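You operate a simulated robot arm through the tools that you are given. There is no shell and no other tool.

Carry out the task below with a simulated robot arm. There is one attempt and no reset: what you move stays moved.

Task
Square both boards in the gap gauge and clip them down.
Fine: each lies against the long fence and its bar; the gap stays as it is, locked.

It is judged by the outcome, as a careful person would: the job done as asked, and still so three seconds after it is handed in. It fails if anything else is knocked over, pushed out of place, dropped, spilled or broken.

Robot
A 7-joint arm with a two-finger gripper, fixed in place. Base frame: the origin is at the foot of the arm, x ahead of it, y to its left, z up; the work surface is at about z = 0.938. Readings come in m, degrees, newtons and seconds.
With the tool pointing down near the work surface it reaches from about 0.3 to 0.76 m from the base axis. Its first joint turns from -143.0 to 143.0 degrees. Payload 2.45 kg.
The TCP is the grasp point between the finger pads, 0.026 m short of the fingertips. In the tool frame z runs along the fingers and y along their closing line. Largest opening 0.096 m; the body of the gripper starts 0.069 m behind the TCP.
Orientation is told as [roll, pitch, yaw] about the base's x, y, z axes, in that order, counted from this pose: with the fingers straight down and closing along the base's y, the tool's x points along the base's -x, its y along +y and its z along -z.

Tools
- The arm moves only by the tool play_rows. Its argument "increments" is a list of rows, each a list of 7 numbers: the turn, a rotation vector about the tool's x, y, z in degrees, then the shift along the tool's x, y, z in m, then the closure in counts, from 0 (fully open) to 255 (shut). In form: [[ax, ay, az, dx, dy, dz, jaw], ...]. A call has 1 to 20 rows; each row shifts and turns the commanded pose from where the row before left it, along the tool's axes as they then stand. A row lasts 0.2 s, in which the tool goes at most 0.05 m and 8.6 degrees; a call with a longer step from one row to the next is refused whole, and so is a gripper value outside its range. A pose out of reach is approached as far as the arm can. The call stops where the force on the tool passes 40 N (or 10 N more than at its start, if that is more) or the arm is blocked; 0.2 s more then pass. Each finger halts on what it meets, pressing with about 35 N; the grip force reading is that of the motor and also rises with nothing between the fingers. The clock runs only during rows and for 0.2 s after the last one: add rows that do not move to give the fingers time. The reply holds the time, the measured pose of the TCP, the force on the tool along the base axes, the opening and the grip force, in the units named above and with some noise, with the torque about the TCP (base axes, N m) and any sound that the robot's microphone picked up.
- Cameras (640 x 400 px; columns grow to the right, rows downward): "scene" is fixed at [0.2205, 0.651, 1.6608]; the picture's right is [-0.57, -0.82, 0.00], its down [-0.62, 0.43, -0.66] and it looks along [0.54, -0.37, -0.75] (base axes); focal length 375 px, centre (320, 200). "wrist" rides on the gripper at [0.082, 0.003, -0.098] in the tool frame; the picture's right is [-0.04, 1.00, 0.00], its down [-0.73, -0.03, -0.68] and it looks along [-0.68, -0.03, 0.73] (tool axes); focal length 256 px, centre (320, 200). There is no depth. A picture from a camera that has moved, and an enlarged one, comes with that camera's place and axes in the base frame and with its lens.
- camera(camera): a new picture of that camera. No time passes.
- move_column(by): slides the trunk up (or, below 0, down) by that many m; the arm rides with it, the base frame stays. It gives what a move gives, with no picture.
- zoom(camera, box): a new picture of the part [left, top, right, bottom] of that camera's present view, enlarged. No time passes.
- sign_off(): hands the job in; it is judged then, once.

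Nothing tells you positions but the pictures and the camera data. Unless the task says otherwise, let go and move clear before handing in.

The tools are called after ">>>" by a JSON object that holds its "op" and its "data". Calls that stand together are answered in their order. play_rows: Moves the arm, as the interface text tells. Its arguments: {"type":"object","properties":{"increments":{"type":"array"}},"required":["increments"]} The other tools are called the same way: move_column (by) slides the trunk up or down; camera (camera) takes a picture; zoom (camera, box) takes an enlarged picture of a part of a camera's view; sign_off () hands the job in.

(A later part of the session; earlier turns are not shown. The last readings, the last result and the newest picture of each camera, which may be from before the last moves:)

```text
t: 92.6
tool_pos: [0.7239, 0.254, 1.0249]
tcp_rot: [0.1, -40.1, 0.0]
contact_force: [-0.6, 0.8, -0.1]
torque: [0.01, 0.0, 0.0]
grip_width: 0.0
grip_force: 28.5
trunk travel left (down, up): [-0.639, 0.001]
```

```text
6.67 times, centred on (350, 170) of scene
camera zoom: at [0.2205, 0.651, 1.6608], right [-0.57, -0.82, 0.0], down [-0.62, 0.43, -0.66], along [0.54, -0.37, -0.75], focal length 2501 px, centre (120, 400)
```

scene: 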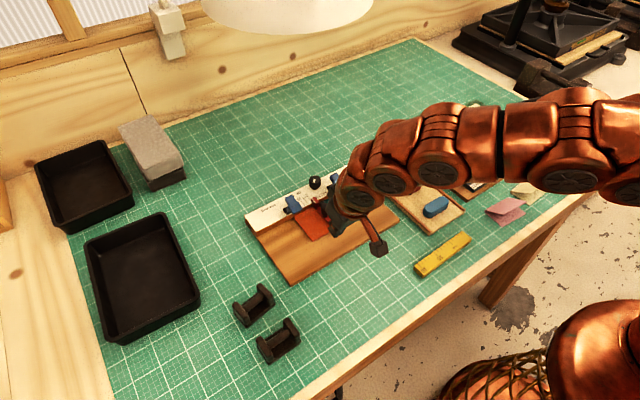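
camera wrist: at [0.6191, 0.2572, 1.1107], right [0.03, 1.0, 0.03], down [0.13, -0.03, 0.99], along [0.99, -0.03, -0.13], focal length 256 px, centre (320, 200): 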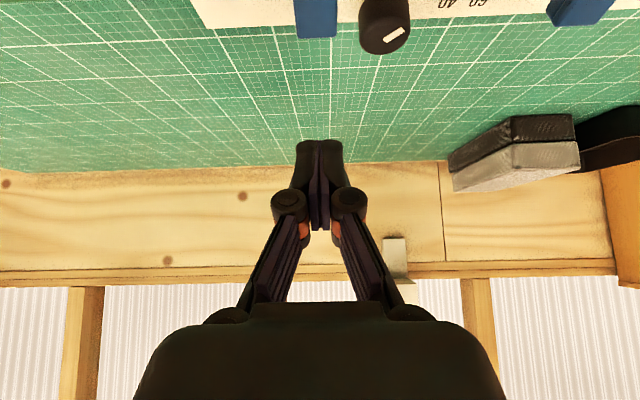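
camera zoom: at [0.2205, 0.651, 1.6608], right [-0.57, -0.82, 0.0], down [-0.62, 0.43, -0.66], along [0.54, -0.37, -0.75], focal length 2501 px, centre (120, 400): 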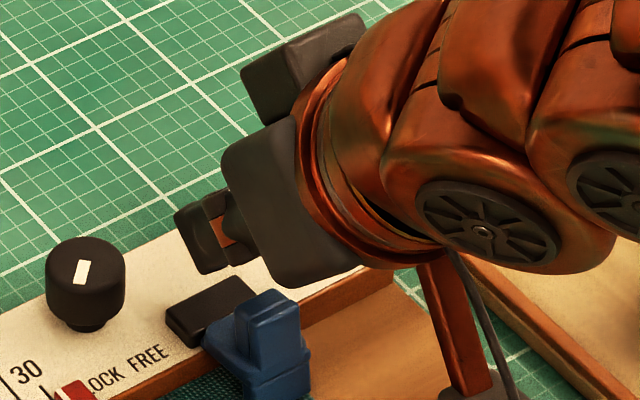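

The clip snapped over and now lies closed on the teal board. I'll lift clear and inspect it.

>>> {"op": "play_rows", "data": {"increments": [[0, 0, 0, -0.0193, 0, -0.023, 255], [0, 0, 0, -0.0193, 0, -0.023, 255], [0, 0, 0, 0.023, 0, -0.0193, 255], [0, 0, 0, 0.023, 0, -0.0193, 255], [0, 0, 0, 0, 0, 0, 255]]}}

>>> {"op": "zoom", "data": {"camera": "scene", "box": [310, 150, 390, 220]}}

>>> {"op": "camera", "data": {"camera": "wrist"}}

```text
t: 93.8
tool_pos: [0.6633, 0.253, 1.0833]
tcp_rot: [-0.1, -40.0, -0.1]
contact_force: [0.3, -0.2, -0.9]
torque: [0.02, -0.01, -0.02]
grip_width: 0.0004
grip_force: 28.6
trunk travel left (down, up): [-0.639, 0.001]
```

```text
5.71 times, centred on (350, 185) of scene
camera zoom: at [0.2205, 0.651, 1.6608], right [-0.57, -0.82, 0.0], down [-0.62, 0.43, -0.66], along [0.54, -0.37, -0.75], focal length 2144 px, centre (149, 286)
```

zoom: 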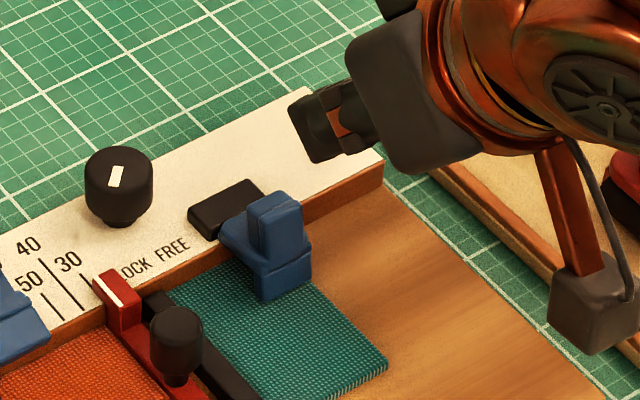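

```text
taken
camera wrist: at [0.5382, 0.2558, 1.1063], right [0.03, 1.0, 0.03], down [0.13, -0.03, 0.99], along [0.99, -0.03, -0.13], focal length 256 px, centre (320, 200)
```

wrist: 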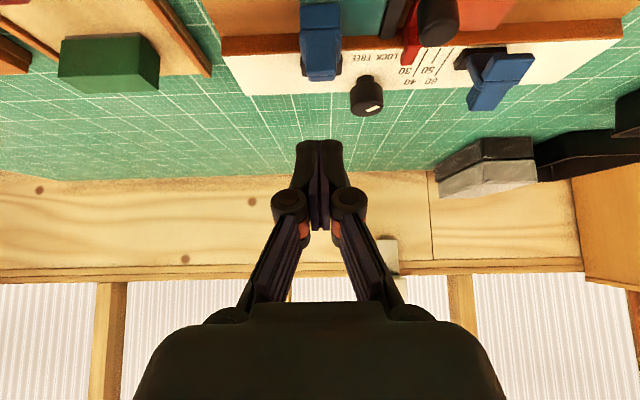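

Teal is clipped and still in place. Now the lock: I'll re-orient (pitch −25°, yaw +20°), open the jaws about 47 mm and hover above the knob to check centering.

>>> {"op": "play_rows", "data": {"increments": [[0, 7.5, 0, -0.0107, 0, -0.0128, 200], [0, 7.5, 0, 0, 0, 0, 130], [-2.819, 0, -6.045, 0, 0, 0, 130], [-2.819, 0, -6.045, 0, 0, 0, 130], [-2.819, 0, -6.045, 0, 0, 0, 130], [0, 0, 0, 0, 0, 0, 130]]}}

```text
t: 95.2
tool_pos: [0.6638, 0.2532, 1.1005]
tcp_rot: [-0.1, -25.0, 20.2]
contact_force: [-0.2, 0.4, -0.2]
torque: [0.02, -0.01, 0.02]
grip_width: 0.0471
grip_force: 0.0
trunk travel left (down, up): [-0.639, 0.001]
```

>>> {"op": "play_rows", "data": {"increments": [[0, 0, 0, -0.023, 0.0019, 0.0273, 130], [0, 0, 0, -0.023, 0.0019, 0.0273, 130], [0, 0, 0, -0.023, 0.0019, 0.0273, 130], [0, 0, 0, 0, 0, 0, 130]]}}

>>> {"op": "camera", "data": {"camera": "wrist"}}

>>> {"op": "zoom", "data": {"camera": "scene", "box": [270, 130, 390, 220]}}

```text
t: 96.2
tool_pos: [0.7535, 0.2929, 1.0565]
tcp_rot: [0.1, -25.1, 20.0]
contact_force: [-0.1, -0.1, -0.4]
torque: [0.03, -0.01, -0.02]
grip_width: 0.047
grip_force: 0.1
trunk travel left (down, up): [-0.639, 0.001]
```

```text
taken
camera wrist: at [0.6447, 0.2563, 1.111], right [-0.31, 0.95, 0.02], down [0.37, 0.1, 0.93], along [0.88, 0.29, -0.38], focal length 256 px, centre (320, 200)
```

wrist: 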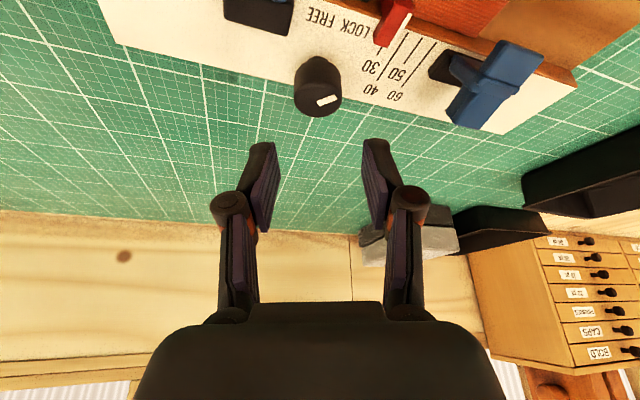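

```text
4.44 times, centred on (330, 175) of scene
camera zoom: at [0.2205, 0.651, 1.6608], right [-0.57, -0.82, 0.0], down [-0.62, 0.43, -0.66], along [0.54, -0.37, -0.75], focal length 1667 px, centre (276, 311)
```

zoom: 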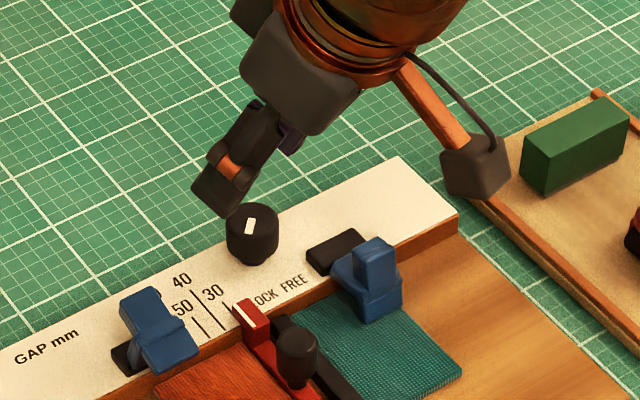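

>>> {"op": "play_rows", "data": {"increments": [[0, 0, 0, 0.0055, 0, 0.0118, 130], [0, 0, 0, 0.0055, 0, 0.0118, 130], [0, 0, 0, 0, 0, 0, 130]]}}

>>> {"op": "zoom", "data": {"camera": "wrist", "box": [220, 60, 420, 220]}}

>>> {"op": "zoom", "data": {"camera": "scene", "box": [280, 150, 370, 220]}}

```text
t: 97.0
tool_pos: [0.7522, 0.291, 1.0288]
tcp_rot: [-0.1, -25.0, 20.0]
contact_force: [-0.6, -0.3, -0.8]
torque: [0.02, -0.01, -0.01]
grip_width: 0.0469
grip_force: 0.0
trunk travel left (down, up): [-0.639, 0.001]
```

```text
2.50 times, centred on (320, 140) of wrist
camera zoom: at [0.6444, 0.255, 1.0847], right [-0.31, 0.95, 0.02], down [0.37, 0.1, 0.93], along [0.88, 0.29, -0.38], focal length 640 px, centre (320, 350)
```

zoom: 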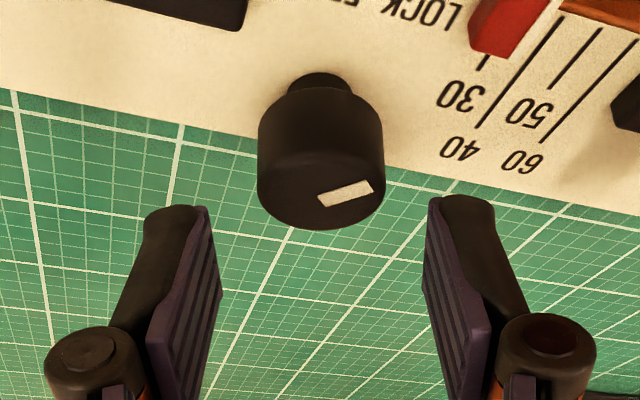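

```text
5.71 times, centred on (325, 185) of scene
camera zoom: at [0.2205, 0.651, 1.6608], right [-0.57, -0.82, 0.0], down [-0.62, 0.43, -0.66], along [0.54, -0.37, -0.75], focal length 2144 px, centre (291, 286)
```

zoom: 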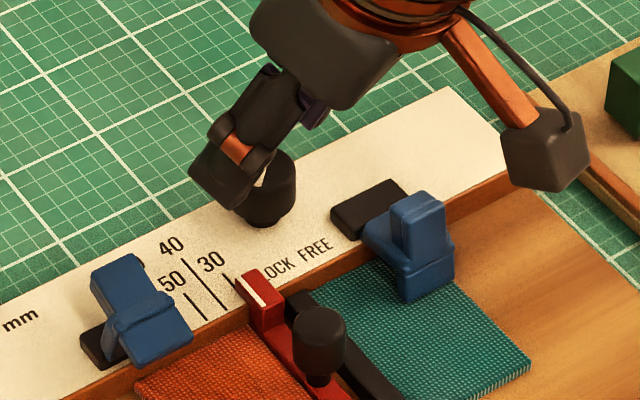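

Nearly centred on the knob. I lower straddling it, then check centering before closing gently.

>>> {"op": "play_rows", "data": {"increments": [[0, 0, 0, 0.0051, -0.0006, 0.011, 130], [0, 0, 0, 0.0051, 0, 0.011, 130], [0, 0, 0, 0, 0, 0, 130]]}}

>>> {"op": "zoom", "data": {"camera": "wrist", "box": [220, 60, 420, 220]}}

>>> {"op": "zoom", "data": {"camera": "scene", "box": [280, 150, 370, 220]}}

```text
t: 97.8
tool_pos: [0.7539, 0.2924, 1.0054]
tcp_rot: [-0.1, -25.0, 20.1]
contact_force: [-0.5, -0.1, 0.3]
torque: [-0.05, 0.01, 0.02]
grip_width: 0.047
grip_force: 0.1
trunk travel left (down, up): [-0.639, 0.001]
```

```text
2.50 times, centred on (320, 140) of wrist
camera zoom: at [0.6446, 0.2547, 1.0602], right [-0.31, 0.95, 0.02], down [0.36, 0.1, 0.93], along [0.88, 0.29, -0.38], focal length 640 px, centre (320, 350)
```

zoom: 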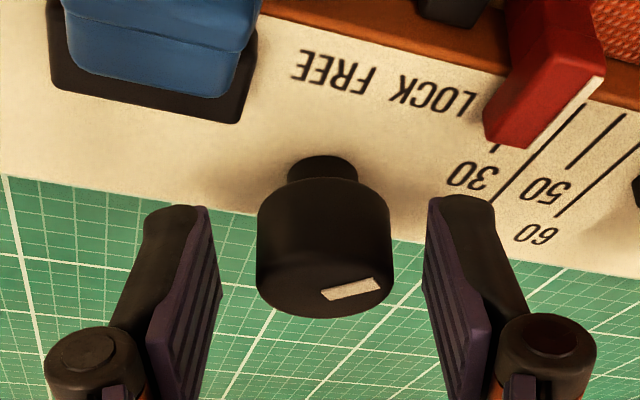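

```text
5.71 times, centred on (325, 185) of scene
camera zoom: at [0.2205, 0.651, 1.6608], right [-0.57, -0.82, 0.0], down [-0.62, 0.43, -0.66], along [0.54, -0.37, -0.75], focal length 2144 px, centre (291, 286)
```

zoom: 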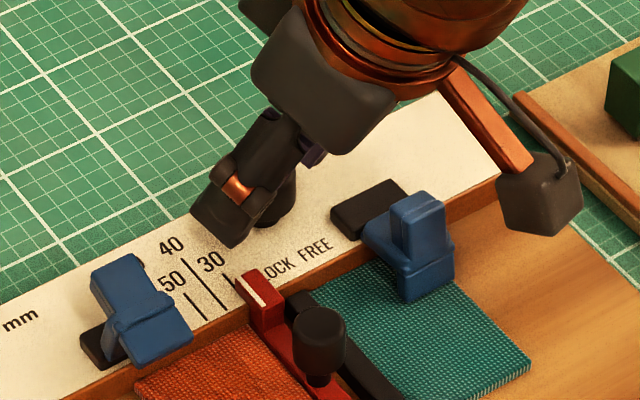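

Centred within a fraction of a millimetre. I close in stages, watching the side force.

>>> {"op": "play_rows", "data": {"increments": [[0, 0, 0, 0, 0, 0, 150], [0, 0, 0, 0, 0, 0, 160], [0, 0, 0, 0, 0, 0, 164], [0, 0, 0, 0, 0, 0, 166], [0, 0, 0, 0, 0, 0, 168]]}}

>>> {"op": "zoom", "data": {"camera": "wrist", "box": [220, 60, 420, 220]}}

```text
t: 99.0
tool_pos: [0.7533, 0.2917, 1.0049]
tcp_rot: [0.1, -25.1, 20.0]
contact_force: [-0.1, -0.5, -0.6]
torque: [-0.01, 0.0, 0.0]
grip_width: 0.0329
grip_force: 0.1
trunk travel left (down, up): [-0.639, 0.001]
```

```text
2.50 times, centred on (320, 140) of wrist
camera zoom: at [0.6445, 0.2546, 1.0602], right [-0.31, 0.95, 0.02], down [0.37, 0.1, 0.93], along [0.88, 0.29, -0.38], focal length 640 px, centre (320, 350)
```

zoom: 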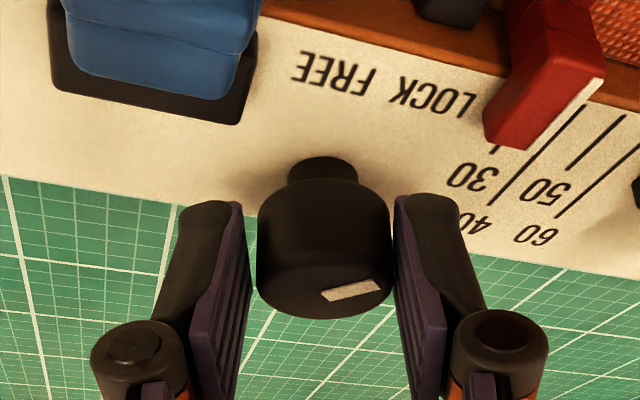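

>>> {"op": "play_rows", "data": {"increments": [[0, 0, 0, 0, 0.0006, 0, 168], [0, 0, 0, 0, 0, 0, 170], [0, 0, 0, 0, 0, 0, 172], [0, 0, 0, 0, 0, 0, 174], [0, 0, 0, 0, 0, 0, 174]]}}

>>> {"op": "zoom", "data": {"camera": "wrist", "box": [220, 60, 420, 220]}}

```text
t: 100.2
tool_pos: [0.7533, 0.2928, 1.0059]
tcp_rot: [0.0, -25.0, 20.0]
contact_force: [0.5, -0.2, -0.4]
torque: [0.05, -0.03, -0.01]
grip_width: 0.0304
grip_force: 0.0
trunk travel left (down, up): [-0.639, 0.001]
```

```text
2.50 times, centred on (320, 140) of wrist
camera zoom: at [0.6442, 0.2555, 1.0604], right [-0.31, 0.95, 0.02], down [0.37, 0.1, 0.93], along [0.88, 0.29, -0.38], focal length 640 px, centre (320, 350)
```

zoom: 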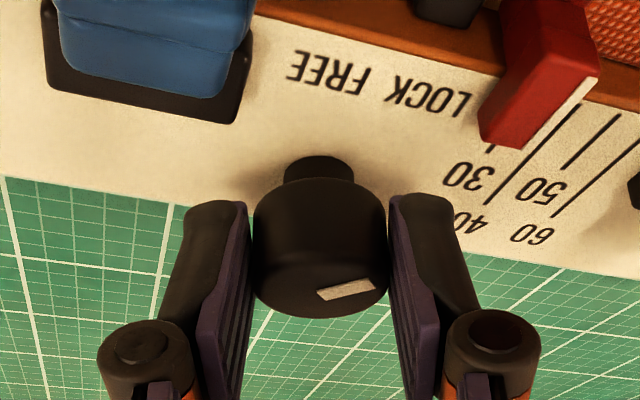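

>>> {"op": "play_rows", "data": {"increments": [[0, 0, 0, 0, 0, 0, 176], [0, 0, 0, 0, 0, 0, 178], [0, 0, 0, 0, 0, 0, 180], [0, 0, 0, 0, 0, 0, 180]]}}

```text
t: 101.2
tool_pos: [0.7531, 0.2931, 1.0045]
tcp_rot: [0.0, -25.0, 20.1]
contact_force: [-2.0, 0.7, -0.1]
torque: [0.13, -0.05, -0.03]
grip_width: 0.0291
grip_force: 44.6
trunk travel left (down, up): [-0.639, 0.001]
```

Gripped with little side load. Now I try turning clockwise (toward LOCK) by 8° and check torque and the mark.

>>> {"op": "play_rows", "data": {"increments": [[1.69, 0, 3.625, 0, 0.0006, 0, 182], [1.69, 0, 3.625, 0, 0.0006, 0, 182], [0, 0, 0, 0, 0, 0, 182]]}}

>>> {"op": "zoom", "data": {"camera": "wrist", "box": [220, 60, 420, 220]}}

>>> {"op": "zoom", "data": {"camera": "scene", "box": [280, 150, 370, 220]}}

```text
t: 102.0
tool_pos: [0.7532, 0.2944, 1.006]
tcp_rot: [0.0, -24.9, 12.0]
contact_force: [-0.9, -1.1, 1.9]
torque: [-0.2, 0.78, 0.61]
grip_width: 0.0297
grip_force: 45.0
trunk travel left (down, up): [-0.639, 0.001]
```

```text
2.50 times, centred on (320, 140) of wrist
camera zoom: at [0.6396, 0.2723, 1.0606], right [-0.17, 0.98, 0.02], down [0.38, 0.05, 0.92], along [0.91, 0.17, -0.38], focal length 640 px, centre (320, 350)
```

zoom: 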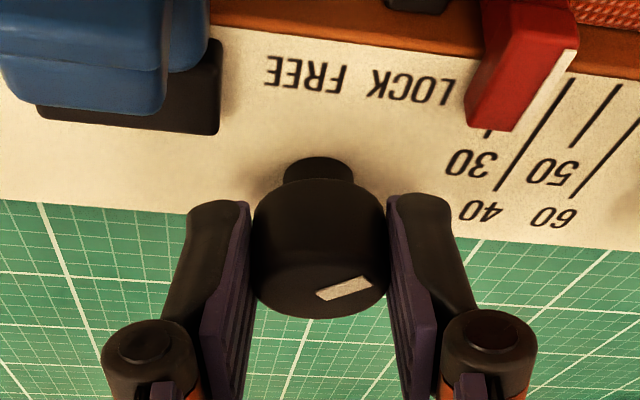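

```text
5.71 times, centred on (325, 185) of scene
camera zoom: at [0.2205, 0.651, 1.6608], right [-0.57, -0.82, 0.0], down [-0.62, 0.43, -0.66], along [0.54, -0.37, -0.75], focal length 2144 px, centre (291, 286)
```

zoom: 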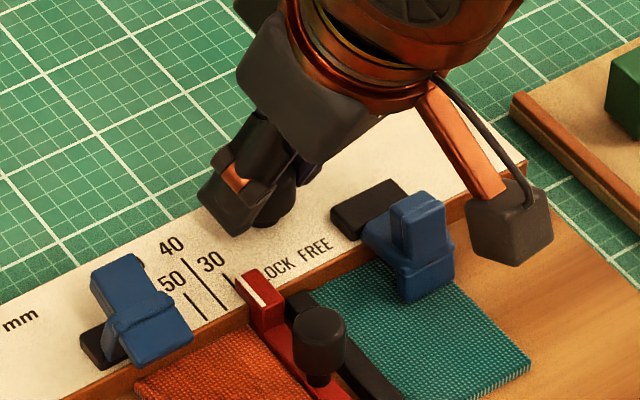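

Clockwise meets a hard stop (0.6 N·m, knob did not turn), so the knob already sits at its LOCK end. I'll relieve the twist first and re-check.

>>> {"op": "play_rows", "data": {"increments": [[-1.69, 0, -3.625, 0, -0.0006, 0, 182], [-1.69, 0, -3.625, 0, -0.0006, 0, 182], [0, 0, 0, 0, 0, 0, 182]]}}

>>> {"op": "zoom", "data": {"camera": "wrist", "box": [220, 60, 420, 220]}}

```text
t: 102.8
tool_pos: [0.7532, 0.2903, 1.0054]
tcp_rot: [0.0, -25.1, 20.0]
contact_force: [-11.1, -4.0, -2.3]
torque: [-0.12, 0.54, 0.03]
grip_width: 0.0292
grip_force: 45.2
trunk travel left (down, up): [-0.639, 0.001]
```

```text
2.50 times, centred on (320, 140) of wrist
camera zoom: at [0.6439, 0.2555, 1.0606], right [-0.31, 0.95, 0.02], down [0.37, 0.1, 0.93], along [0.88, 0.29, -0.38], focal length 640 px, centre (320, 350)
```

zoom: 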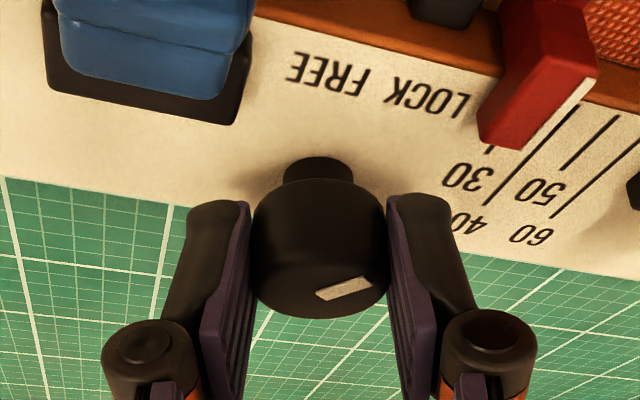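

The return stroke carried the knob a few degrees counter-clockwise, so I must turn it firmly back to the LOCK stop. First I relieve the side load, then rotate clockwise 14°.

>>> {"op": "play_rows", "data": {"increments": [[0, 0, 0, 0.0011, 0, -0.0005, 182], [0, 0, 0, 0, 0, 0, 182]]}}

```text
t: 103.4
tool_pos: [0.7533, 0.2925, 1.0053]
tcp_rot: [-0.1, -25.1, 20.0]
contact_force: [0.7, 1.9, -3.2]
torque: [0.11, -0.3, 0.03]
grip_width: 0.0292
grip_force: 45.0
trunk travel left (down, up): [-0.639, 0.001]
```

>>> {"op": "play_rows", "data": {"increments": [[1.479, 0, 3.172, 0, 0.0005, 0, 182], [1.479, 0, 3.172, 0, 0.0005, 0, 182], [1.479, 0, 3.172, 0, 0.0005, 0, 182], [0, 0, 0, 0, 0, 0, 182]]}}

>>> {"op": "zoom", "data": {"camera": "wrist", "box": [220, 60, 420, 220]}}

```text
t: 104.4
tool_pos: [0.7514, 0.2935, 1.0065]
tcp_rot: [0.0, -25.0, 9.5]
contact_force: [6.0, 5.2, 0.2]
torque: [-0.13, 0.45, 0.5]
grip_width: 0.0292
grip_force: 44.3
trunk travel left (down, up): [-0.639, 0.001]
```

```text
2.50 times, centred on (320, 140) of wrist
camera zoom: at [0.638, 0.2774, 1.0606], right [-0.13, 0.99, 0.02], down [0.38, 0.03, 0.93], along [0.92, 0.13, -0.38], focal length 640 px, centre (320, 350)
```

zoom: 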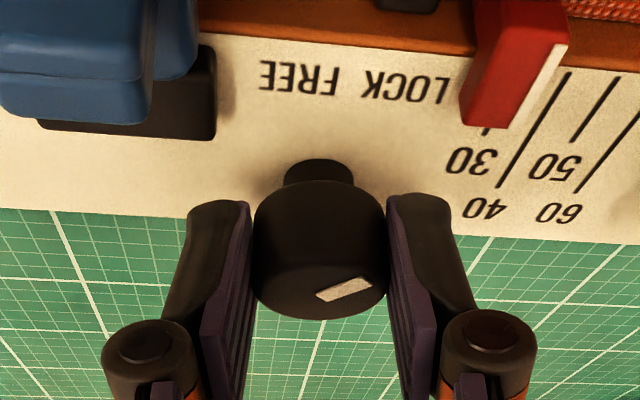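

The knob followed the gripper this time and torque only built up at the end. I'll continue clockwise a bit more and see whether it keeps turning or really stops.

>>> {"op": "play_rows", "data": {"increments": [[0, 0, 0, -0.0005, 0.0004, 0.0002, 185], [1.479, 0, 3.172, 0, 0.0005, 0, 185], [1.479, 0, 3.172, 0, 0.0005, 0, 185], [0, 0, 0, 0, 0, 0, 185]]}}

>>> {"op": "zoom", "data": {"camera": "wrist", "box": [220, 60, 420, 220]}}

```text
t: 105.4
tool_pos: [0.7521, 0.2955, 1.0065]
tcp_rot: [0.0, -25.1, 2.4]
contact_force: [1.9, -5.2, 0.4]
torque: [0.07, -0.52, 0.3]
grip_width: 0.0292
grip_force: 45.4
trunk travel left (down, up): [-0.639, 0.001]
```

```text
2.50 times, centred on (320, 140) of wrist
camera zoom: at [0.637, 0.2926, 1.0605], right [-0.01, 1.0, 0.02], down [0.38, -0.01, 0.93], along [0.93, 0.01, -0.38], focal length 640 px, centre (320, 350)
```

zoom: 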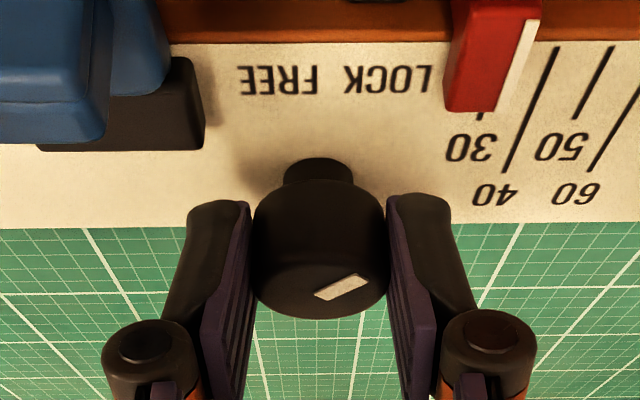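

It's now at the hard stop (last stroke just slipped). I'll release, lift straight up and compare the mark with the original picture.

>>> {"op": "play_rows", "data": {"increments": [[0, 0, 0, 0, 0, 0, 170], [0, 0, 0, 0, 0, 0, 150], [0, 0, 0, 0, 0, 0, 130], [0, 0, 0, 0, 0, 0, 130], [0, 0, 0, -0.0106, 0, -0.0227, 130], [0, 0, 0, -0.0106, 0, -0.0227, 130], [0, 0, 0, 0.036, 0, -0.017, 130], [0, 0, 0, 0.036, 0, -0.017, 130], [0, 0, 0, 0.036, 0, -0.017, 130], [0, 0, 0, 0, 0, 0, 130]]}}

>>> {"op": "zoom", "data": {"camera": "scene", "box": [295, 168, 345, 208]}}

>>> {"op": "zoom", "data": {"camera": "scene", "box": [230, 150, 410, 290]}}

>>> {"op": "zoom", "data": {"camera": "scene", "box": [300, 160, 380, 210]}}

```text
t: 107.6
tool_pos: [0.6337, 0.2908, 1.058]
tcp_rot: [0.0, -25.1, 2.5]
contact_force: [0.3, -0.3, 0.1]
torque: [-0.02, -0.02, -0.01]
grip_width: 0.0474
grip_force: 0.0
trunk travel left (down, up): [-0.639, 0.001]
```

```text
10.00 times, centred on (320, 188) of scene
camera zoom: at [0.2205, 0.651, 1.6608], right [-0.57, -0.82, 0.0], down [-0.62, 0.43, -0.66], along [0.54, -0.37, -0.75], focal length 3751 px, centre (320, 320)
```

zoom: 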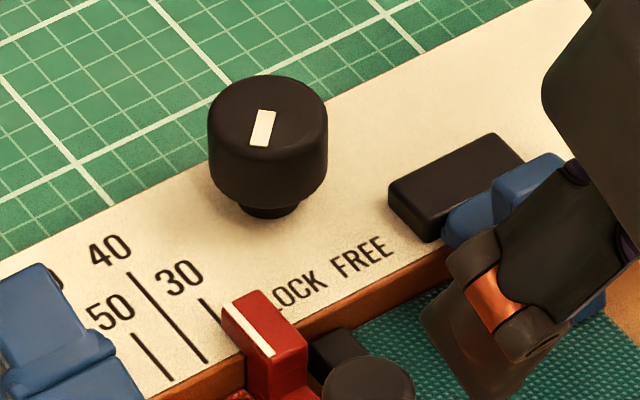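

```text
2.86 times, centred on (320, 220) of scene
camera zoom: at [0.2205, 0.651, 1.6608], right [-0.57, -0.82, 0.0], down [-0.62, 0.43, -0.66], along [0.54, -0.37, -0.75], focal length 1072 px, centre (320, 143)
```

zoom: 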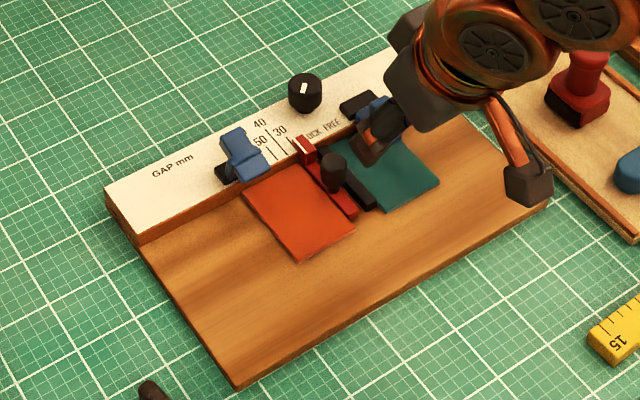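

```text
8.00 times, centred on (340, 185) of scene
camera zoom: at [0.2205, 0.651, 1.6608], right [-0.57, -0.82, 0.0], down [-0.62, 0.43, -0.66], along [0.54, -0.37, -0.75], focal length 3001 px, centre (160, 320)
```

zoom: 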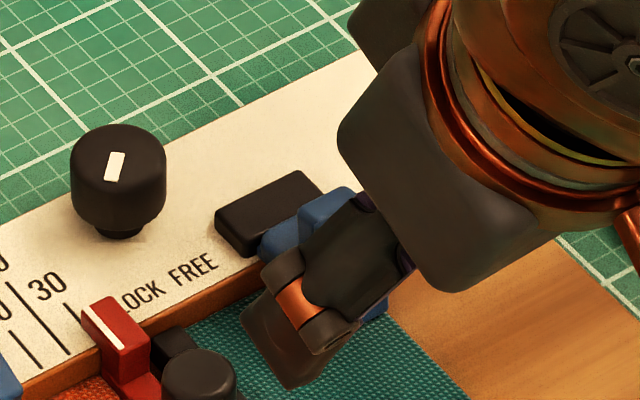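

The knob mark is exactly where it was at the start (LOCK stop), and the pointer is at its original reading. I'll now re-test the bar gently through its handle to learn whether it is held.

>>> {"op": "play_rows", "data": {"increments": [[1.056, 0, 2.266, 0, 0, 0, 200], [0, 6.25, 0, 0, 0, 0, 255], [0, 6.25, 0, 0, 0, 0, 255], [0, 6.25, 0, 0, 0, 0, 255], [0, 6.25, 0, 0, 0, 0, 255], [0, 0, 0, 0, 0, -0.01, 255], [0, 0, 0, 0, 0, 0, 255]]}}

```text
t: 109.2
tool_pos: [0.6331, 0.2898, 1.0671]
tcp_rot: [0.0, 0.0, -0.1]
contact_force: [0.6, -0.7, -0.4]
torque: [0.0, 0.02, 0.0]
grip_width: 0.0
grip_force: 27.8
trunk travel left (down, up): [-0.639, 0.001]
```

>>> {"op": "play_rows", "data": {"increments": [[0, 0, 0, -0.039, 0, 0, 255], [0, 0, 0, 0, 0, 0.03, 255], [0, 0, 0, 0, 0, 0.0325, 255], [0, 0, 0, 0, 0, 0, 255], [0, 0, 0, 0, 0.005, 0, 255], [0, 0, 0, 0, 0.003, 0, 255], [0, 0, 0, 0, 0.001, 0, 255], [0, 0, 0, 0, 0, 0, 255]]}}

>>> {"op": "zoom", "data": {"camera": "scene", "box": [300, 185, 340, 210]}}

>>> {"op": "zoom", "data": {"camera": "wrist", "box": [300, 130, 400, 230]}}

```text
t: 111.0
tool_pos: [0.6718, 0.2981, 1.003]
tcp_rot: [0.0, 0.1, 0.0]
contact_force: [0.3, -0.7, 0.5]
torque: [-0.01, 0.0, -0.01]
grip_width: 0.0003
grip_force: 28.6
trunk travel left (down, up): [-0.639, 0.001]
```

```text
16.00 times, centred on (320, 198) of scene
camera zoom: at [0.2205, 0.651, 1.6608], right [-0.57, -0.82, 0.0], down [-0.62, 0.43, -0.66], along [0.54, -0.37, -0.75], focal length 6002 px, centre (320, 240)
```

zoom: 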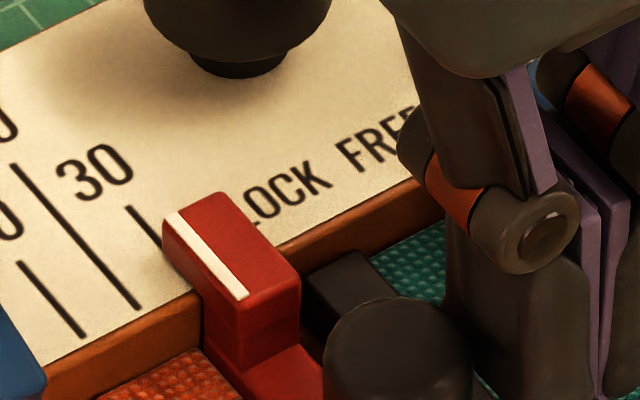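

```text
4.00 times, centred on (350, 180) of wrist
camera zoom: at [0.5905, 0.3018, 1.1019], right [0.04, 1.0, 0.0], down [0.73, -0.03, 0.68], along [0.68, -0.03, -0.73], focal length 1024 px, centre (200, 280)
```

zoom: 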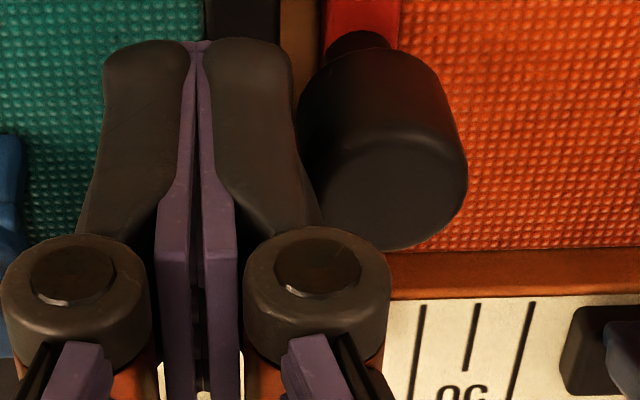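

>>> {"op": "play_rows", "data": {"increments": [[0, 0, 0, 0, 0.001, 0, 255], [0, 0, 0, 0, 0.001, 0, 255], [0, 0, 0, 0, 0, 0, 255]]}}

>>> {"op": "zoom", "data": {"camera": "scene", "box": [300, 185, 340, 210]}}

```text
t: 111.8
tool_pos: [0.6721, 0.3015, 1.0027]
tcp_rot: [0.1, 0.0, 0.1]
contact_force: [0.9, 1.0, -0.2]
torque: [0.01, 0.03, 0.01]
grip_width: 0.0
grip_force: 28.5
trunk travel left (down, up): [-0.639, 0.001]
```

```text
16.00 times, centred on (320, 198) of scene
camera zoom: at [0.2205, 0.651, 1.6608], right [-0.57, -0.82, 0.0], down [-0.62, 0.43, -0.66], along [0.54, -0.37, -0.75], focal length 6002 px, centre (320, 240)
```

zoom: 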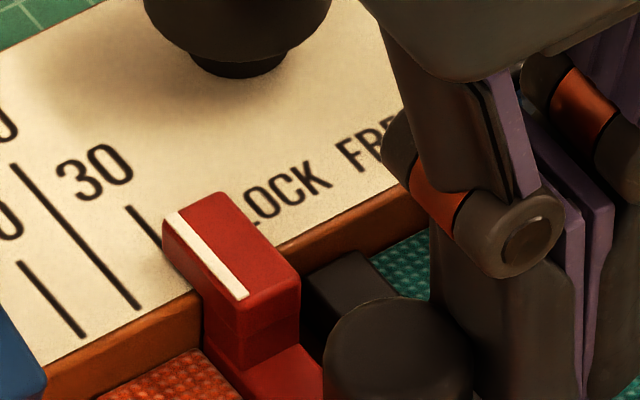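

>>> {"op": "play_rows", "data": {"increments": [[0, 0, 0, 0, 0.0005, 0, 255], [0, 0, 0, 0, 0, 0, 255]]}}

```text
t: 112.4
tool_pos: [0.6721, 0.3013, 1.0027]
tcp_rot: [0.0, 0.0, -0.1]
contact_force: [0.4, 0.0, 0.6]
torque: [0.02, -0.02, 0.0]
grip_width: 0.0001
grip_force: 28.2
trunk travel left (down, up): [-0.639, 0.001]
```

>>> {"op": "play_rows", "data": {"increments": [[0, 0, 0, 0, 0.0005, 0, 255], [0, 0, 0, 0, 0, 0, 255]]}}

>>> {"op": "zoom", "data": {"camera": "scene", "box": [300, 185, 340, 210]}}

```text
t: 113.0
tool_pos: [0.6729, 0.3011, 1.0029]
tcp_rot: [0.1, 0.0, 0.1]
contact_force: [0.7, -1.3, 0.1]
torque: [-0.02, -0.07, -0.02]
grip_width: 0.0001
grip_force: 28.2
trunk travel left (down, up): [-0.639, 0.001]
```

```text
16.00 times, centred on (320, 198) of scene
camera zoom: at [0.2205, 0.651, 1.6608], right [-0.57, -0.82, 0.0], down [-0.62, 0.43, -0.66], along [0.54, -0.37, -0.75], focal length 6002 px, centre (320, 240)
```

zoom: 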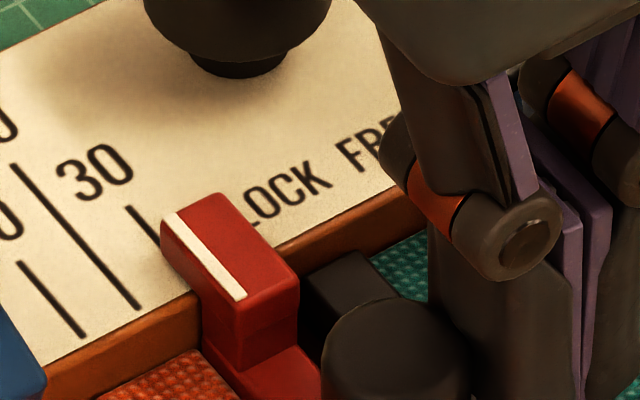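

The bar still creeps at about 1 N even with the knob hard against LOCK, so I must treat it as delicate: the knob stays at LOCK and I seat orange with minimal force. I back off and first seat orange against the fence from its near edge.

>>> {"op": "play_rows", "data": {"increments": [[0, 0, 0, 0, -0.003, 0, 255], [0, 0, 0, 0, -0.008, 0, 255], [0, 0, 0, 0, 0, -0.03, 255], [0, 0, 0, 0, 0, -0.03, 255], [0, 0, 0, 0.03, 0.022, 0, 255], [0, 0, 0, 0.03, 0.022, 0, 255], [0, 0, 0, 0.015, 0.022, 0, 255], [0, 0, 0, 0, 0, 0, 255]]}}

>>> {"op": "camera", "data": {"camera": "wrist"}}

>>> {"op": "zoom", "data": {"camera": "scene", "box": [265, 180, 355, 255]}}

```text
t: 114.8
tool_pos: [0.5959, 0.3583, 1.0647]
tcp_rot: [0.0, 0.0, 0.0]
contact_force: [-0.7, 0.3, -0.2]
torque: [0.01, -0.02, 0.02]
grip_width: 0.0
grip_force: 28.6
trunk travel left (down, up): [-0.639, 0.001]
```

```text
taken
camera wrist: at [0.5144, 0.3594, 1.163], right [0.04, 1.0, 0.0], down [0.73, -0.03, 0.68], along [0.68, -0.03, -0.73], focal length 256 px, centre (320, 200)
```

wrist: 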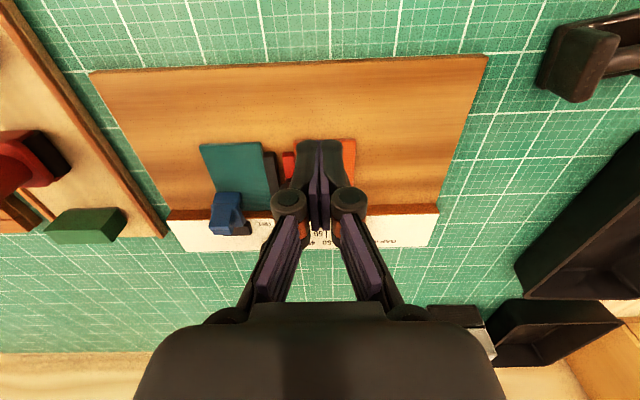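

```text
5.33 times, centred on (310, 218) of scene
camera zoom: at [0.2205, 0.651, 1.6608], right [-0.57, -0.82, 0.0], down [-0.62, 0.43, -0.66], along [0.54, -0.37, -0.75], focal length 2001 px, centre (373, 107)
```

zoom: 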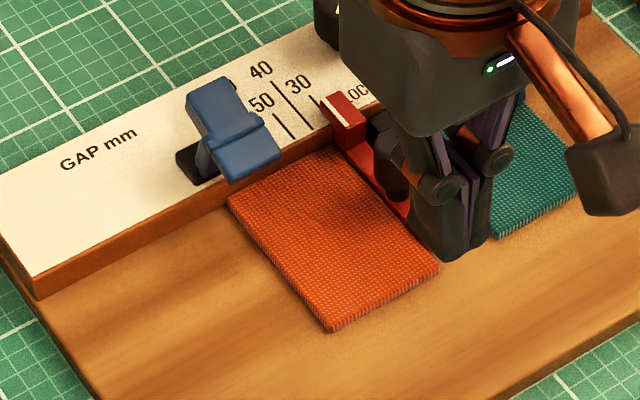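

>>> {"op": "play_rows", "data": {"increments": [[0, 0, 0, 0, 0, 0.03, 255], [0, 0, 0, 0, 0, 0.03, 255], [0, 0, 0, 0, 0, 0.0279, 255], [0, 0, 0, 0, 0, 0, 255], [0, 0, 0, -0.008, 0, 0, 255], [0, 0, 0, -0.008, 0, 0, 255], [0, 0, 0, -0.004, 0, 0, 255], [0, 0, 0, -0.002, 0, 0, 255], [0, 0, 0, 0, 0, 0, 255]]}}

>>> {"op": "zoom", "data": {"camera": "wrist", "box": [240, 120, 400, 220]}}

```text
t: 116.8
tool_pos: [0.6195, 0.3583, 0.976]
tcp_rot: [-0.1, 0.0, -0.1]
contact_force: [-0.4, 0.2, -0.6]
torque: [-0.01, 0.01, -0.02]
grip_width: 0.0
grip_force: 28.7
trunk travel left (down, up): [-0.639, 0.001]
```

```text
4.00 times, centred on (320, 170) of wrist
camera zoom: at [0.5377, 0.3596, 1.0741], right [0.04, 1.0, 0.0], down [0.73, -0.03, 0.68], along [0.68, -0.03, -0.73], focal length 1024 px, centre (320, 320)
```

zoom: 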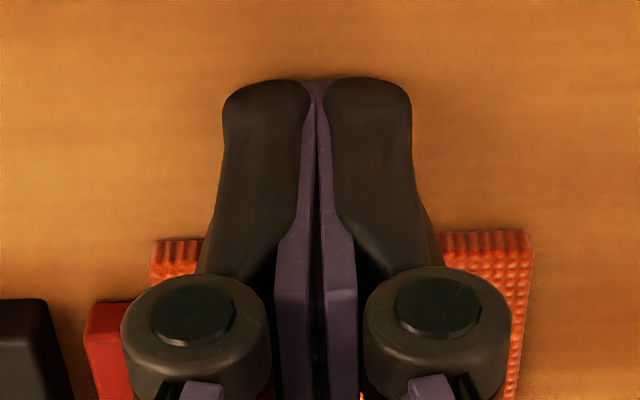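

>>> {"op": "play_rows", "data": {"increments": [[0, 0, 0, -0.001, 0, 0, 255], [0, 0, 0, -0.001, 0, 0, 255], [0, 0, 0, 0, 0, 0, 255]]}}

```text
t: 117.6
tool_pos: [0.6208, 0.356, 0.9752]
tcp_rot: [0.0, 0.0, 0.0]
contact_force: [0.3, 0.5, 0.2]
torque: [0.0, 0.0, -0.02]
grip_width: 0.0
grip_force: 28.2
trunk travel left (down, up): [-0.639, 0.001]
```

>>> {"op": "play_rows", "data": {"increments": [[0, 0, 0, -0.0007, 0, 0, 255], [0, 0, 0, 0, 0, 0, 255]]}}

```text
t: 118.2
tool_pos: [0.6221, 0.3568, 0.9759]
tcp_rot: [0.0, 0.0, 0.0]
contact_force: [-0.5, 0.7, -1.1]
torque: [0.04, -0.01, -0.02]
grip_width: 0.0
grip_force: 28.7
trunk travel left (down, up): [-0.639, 0.001]
```

>>> {"op": "play_rows", "data": {"increments": [[0, 0, 0, -0.0006, 0, 0, 255], [0, 0, 0, 0, 0, 0, 255]]}}

```text
t: 118.8
tool_pos: [0.6218, 0.3577, 0.9759]
tcp_rot: [0.0, 0.0, 0.0]
contact_force: [-0.4, -1.6, -0.8]
torque: [-0.02, 0.01, -0.02]
grip_width: 0.0002
grip_force: 28.8
trunk travel left (down, up): [-0.639, 0.001]
```

>>> {"op": "play_rows", "data": {"increments": [[0, 0, 0, -0.0005, 0, 0, 255], [0, 0, 0, 0, 0, 0, 255]]}}

```text
t: 119.4
tool_pos: [0.6219, 0.3566, 0.9755]
tcp_rot: [0.1, -0.1, 0.1]
contact_force: [-0.3, 0.0, -0.8]
torque: [-0.02, 0.04, 0.0]
grip_width: 0.006
grip_force: 28.6
trunk travel left (down, up): [-0.639, 0.001]
```

>>> {"op": "play_rows", "data": {"increments": [[0, 0, 0, -0.0005, 0, 0, 255], [0, 0, 0, 0, 0, 0, 255]]}}

```text
t: 120.0
tool_pos: [0.6214, 0.3562, 0.9744]
tcp_rot: [0.0, -0.1, 0.0]
contact_force: [-5.6, -0.4, 0.5]
torque: [0.02, 0.12, -0.06]
grip_width: 0.0059
grip_force: 28.5
trunk travel left (down, up): [-0.639, 0.001]
```

Orange is flush on the fence (5.6 N). Now I go round to its +y side with the tilted tool for a very gentle −y seating against the red bar.

>>> {"op": "play_rows", "data": {"increments": [[0, 0, 0, 0.003, 0, 0, 255], [0, 0, 0, 0.018, 0, 0, 255], [0, 0, 0, 0, 0, -0.03, 255], [0, 0, 0, 0, 0, -0.025, 255], [0, -6, 0, 0, 0, 0, 255], [0, -6, 0, 0, 0, 0, 255], [0, -6, 0, 0, 0, 0, 255], [0, 0, 0, 0, 0.03, 0, 255], [0, 0, 0, 0, 0.026, 0, 255], [0, 0, 0, -0.025, 0, 0.0081, 255], [0, 0, 0, -0.025, 0, 0.0081, 255], [0, 0, 0, -0.0256, 0, 0.0083, 255], [0, 0, 0, 0, 0, 0, 255]]}}

>>> {"op": "camera", "data": {"camera": "wrist"}}

```text
t: 122.8
tool_pos: [0.6837, 0.4132, 1.0285]
tcp_rot: [0.0, -18.1, 0.1]
contact_force: [0.5, 0.5, -0.1]
torque: [0.02, -0.01, 0.0]
grip_width: 0.0001
grip_force: 28.2
trunk travel left (down, up): [-0.639, 0.001]
```

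```text
taken
camera wrist: at [0.5752, 0.4151, 1.0974], right [0.04, 1.0, 0.01], down [0.49, -0.03, 0.87], along [0.87, -0.03, -0.49], focal length 256 px, centre (320, 200)
```

wrist: 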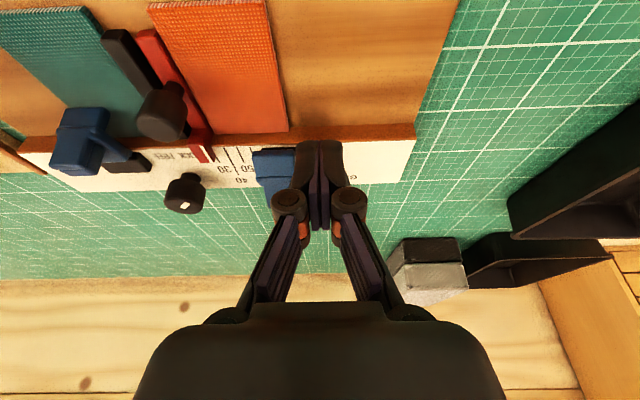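

>>> {"op": "zoom", "data": {"camera": "wrist", "box": [100, 0, 300, 170]}}

```text
2.35 times, centred on (200, 85) of wrist
camera zoom: at [0.5752, 0.4151, 1.0974], right [0.04, 1.0, 0.01], down [0.49, -0.03, 0.87], along [0.87, -0.03, -0.49], focal length 602 px, centre (602, 471)
```

zoom: 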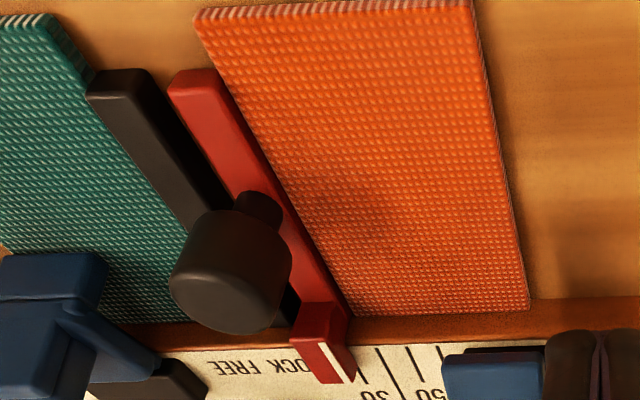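

>>> {"op": "play_rows", "data": {"increments": [[0, 0, 0, 0.007, 0, 0.0214, 255], [0, 0, 0, 0.0069, 0, 0.0214, 255], [0, 0, 0, 0, 0, 0, 255], [0, 0, 0, 0, 0, 0, 255]]}}

>>> {"op": "zoom", "data": {"camera": "wrist", "box": [140, 20, 380, 190]}}

```text
t: 123.8
tool_pos: [0.6822, 0.4108, 0.984]
tcp_rot: [0.0, -18.0, 0.0]
contact_force: [-0.1, 0.1, 0.2]
torque: [0.01, 0.01, -0.01]
grip_width: 0.0
grip_force: 28.7
trunk travel left (down, up): [-0.639, 0.001]
```

```text
2.35 times, centred on (260, 105) of wrist
camera zoom: at [0.5743, 0.4147, 1.0532], right [0.04, 1.0, 0.01], down [0.49, -0.03, 0.87], along [0.87, -0.03, -0.49], focal length 602 px, centre (461, 424)
```

zoom: 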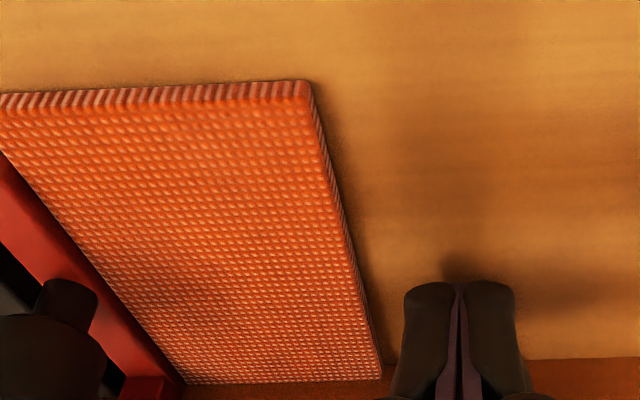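

>>> {"op": "play_rows", "data": {"increments": [[0, 0, 0, 0.0019, 0, 0.006, 255], [0, 0, 0, 0, -0.004, 0, 255], [0, 0, 0, 0, -0.002, 0, 255], [0, 0, 0, 0, 0, 0, 255]]}}

>>> {"op": "zoom", "data": {"camera": "wrist", "box": [140, 20, 380, 190]}}

```text
t: 124.8
tool_pos: [0.6804, 0.4074, 0.9809]
tcp_rot: [0.0, -18.0, 0.0]
contact_force: [0.0, -0.5, 0.4]
torque: [0.02, -0.04, 0.0]
grip_width: 0.0
grip_force: 28.7
trunk travel left (down, up): [-0.639, 0.001]
```

```text
2.35 times, centred on (260, 105) of wrist
camera zoom: at [0.5738, 0.4091, 1.0484], right [0.04, 1.0, 0.01], down [0.49, -0.03, 0.87], along [0.87, -0.03, -0.49], focal length 602 px, centre (461, 424)
```

zoom: 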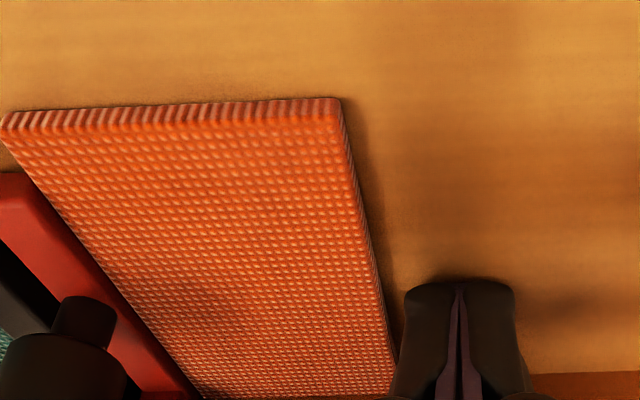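

>>> {"op": "play_rows", "data": {"increments": [[0, 0, 0, 0.0003, 0, 0.001, 255], [0, 0, 0, 0, -0.002, 0, 255], [0, 0, 0, 0, -0.001, 0, 255], [0, 0, 0, 0, -0.001, 0, 255], [0, 0, 0, 0, 0, 0, 255]]}}

>>> {"op": "zoom", "data": {"camera": "wrist", "box": [140, 40, 300, 200]}}

```text
t: 126.0
tool_pos: [0.681, 0.4027, 0.9784]
tcp_rot: [-0.1, -18.0, 0.0]
contact_force: [0.3, -0.2, -0.3]
torque: [0.02, -0.01, -0.01]
grip_width: 0.0002
grip_force: 28.2
trunk travel left (down, up): [-0.639, 0.001]
```

```text
2.50 times, centred on (220, 120) of wrist
camera zoom: at [0.5738, 0.4057, 1.0472], right [0.04, 1.0, 0.01], down [0.49, -0.03, 0.87], along [0.87, -0.03, -0.49], focal length 640 px, centre (570, 400)
```

zoom: 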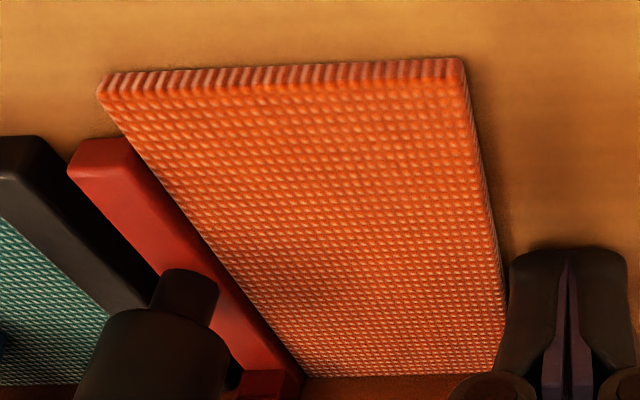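

>>> {"op": "play_rows", "data": {"increments": [[0, 0, 0, 0, -0.001, 0, 255], [0, 0, 0, 0, -0.001, 0, 255], [0, 0, 0, 0, 0, 0, 255]]}}

>>> {"op": "zoom", "data": {"camera": "wrist", "box": [140, 40, 300, 200]}}

```text
t: 126.8
tool_pos: [0.6821, 0.4014, 0.9792]
tcp_rot: [0.0, -18.0, 0.1]
contact_force: [0.3, 0.2, -0.2]
torque: [0.0, -0.02, -0.01]
grip_width: 0.0
grip_force: 28.1
trunk travel left (down, up): [-0.639, 0.001]
```

```text
2.50 times, centred on (220, 120) of wrist
camera zoom: at [0.5736, 0.4042, 1.0472], right [0.04, 1.0, 0.01], down [0.49, -0.03, 0.87], along [0.87, -0.03, -0.49], focal length 640 px, centre (570, 400)
```

zoom: 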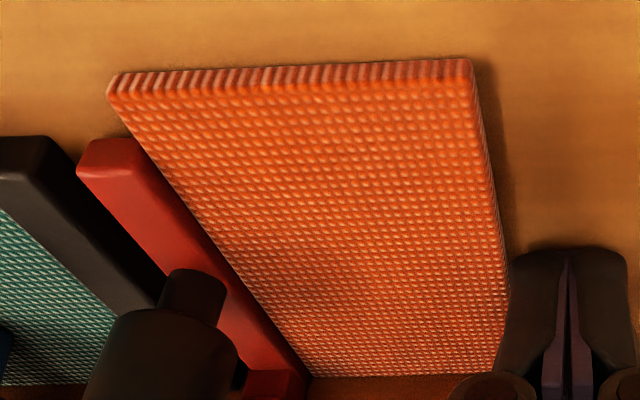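

>>> {"op": "zoom", "data": {"camera": "wrist", "box": [180, 160, 270, 230]}}

>>> {"op": "zoom", "data": {"camera": "scene", "box": [300, 185, 340, 210]}}

```text
5.71 times, centred on (225, 195) of wrist
camera zoom: at [0.5736, 0.4042, 1.0472], right [0.04, 1.0, 0.01], down [0.49, -0.03, 0.87], along [0.87, -0.03, -0.49], focal length 1463 px, centre (863, 229)
```

zoom: 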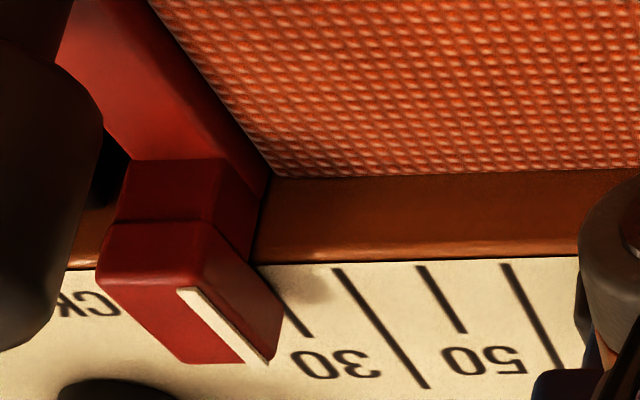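

```text
16.00 times, centred on (320, 198) of scene
camera zoom: at [0.2205, 0.651, 1.6608], right [-0.57, -0.82, 0.0], down [-0.62, 0.43, -0.66], along [0.54, -0.37, -0.75], focal length 6002 px, centre (320, 240)
```

zoom: 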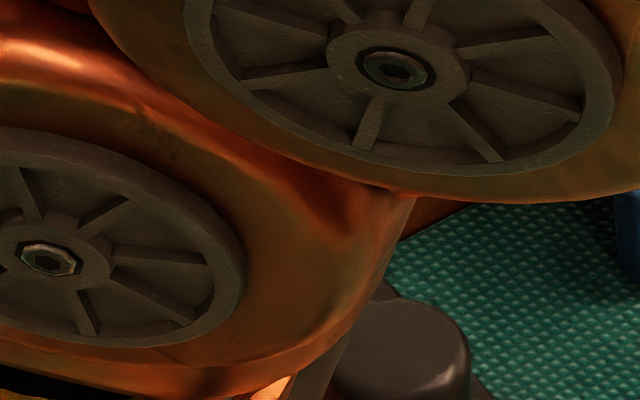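

The wrist view shows orange snug along the red bar and on the fence. I nudge −y in 0.4 mm steps, tracking the bar's handle in the scene camera.

>>> {"op": "play_rows", "data": {"increments": [[0, 0, 0, 0, -0.0005, 0, 255], [0, 0, 0, 0, 0, 0, 255]]}}

>>> {"op": "zoom", "data": {"camera": "wrist", "box": [180, 160, 270, 230]}}

>>> {"op": "zoom", "data": {"camera": "scene", "box": [315, 195, 335, 210]}}

```text
t: 127.4
tool_pos: [0.681, 0.3999, 0.9786]
tcp_rot: [0.0, -17.9, 0.0]
contact_force: [-0.1, 1.2, -0.9]
torque: [0.04, -0.01, 0.02]
grip_width: 0.0
grip_force: 28.8
trunk travel left (down, up): [-0.639, 0.001]
```

```text
5.71 times, centred on (225, 195) of wrist
camera zoom: at [0.574, 0.4033, 1.0471], right [0.04, 1.0, 0.01], down [0.49, -0.03, 0.87], along [0.87, -0.03, -0.49], focal length 1463 px, centre (863, 229)
```

zoom: 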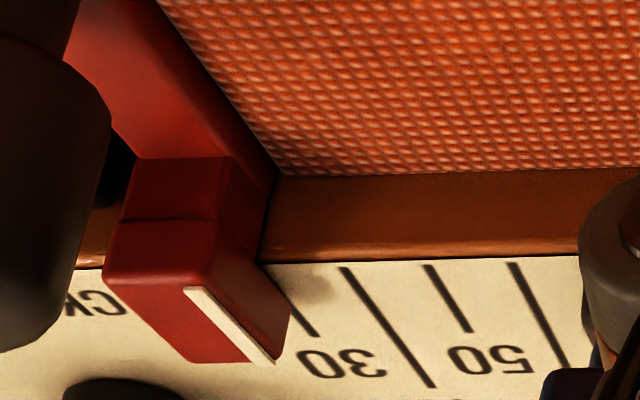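

```text
16.00 times, centred on (325, 202) of scene
camera zoom: at [0.2205, 0.651, 1.6608], right [-0.57, -0.82, 0.0], down [-0.62, 0.43, -0.66], along [0.54, -0.37, -0.75], focal length 6002 px, centre (240, 160)
```

zoom: 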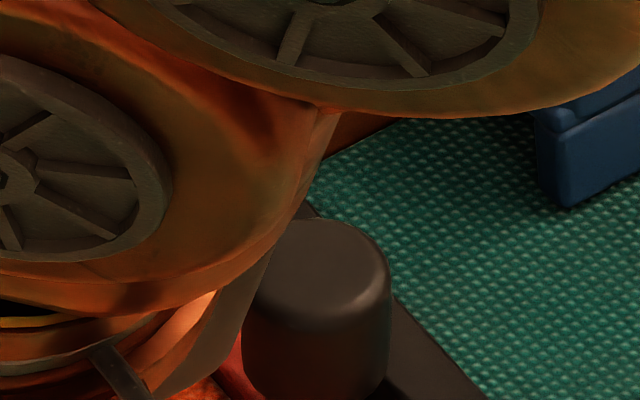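

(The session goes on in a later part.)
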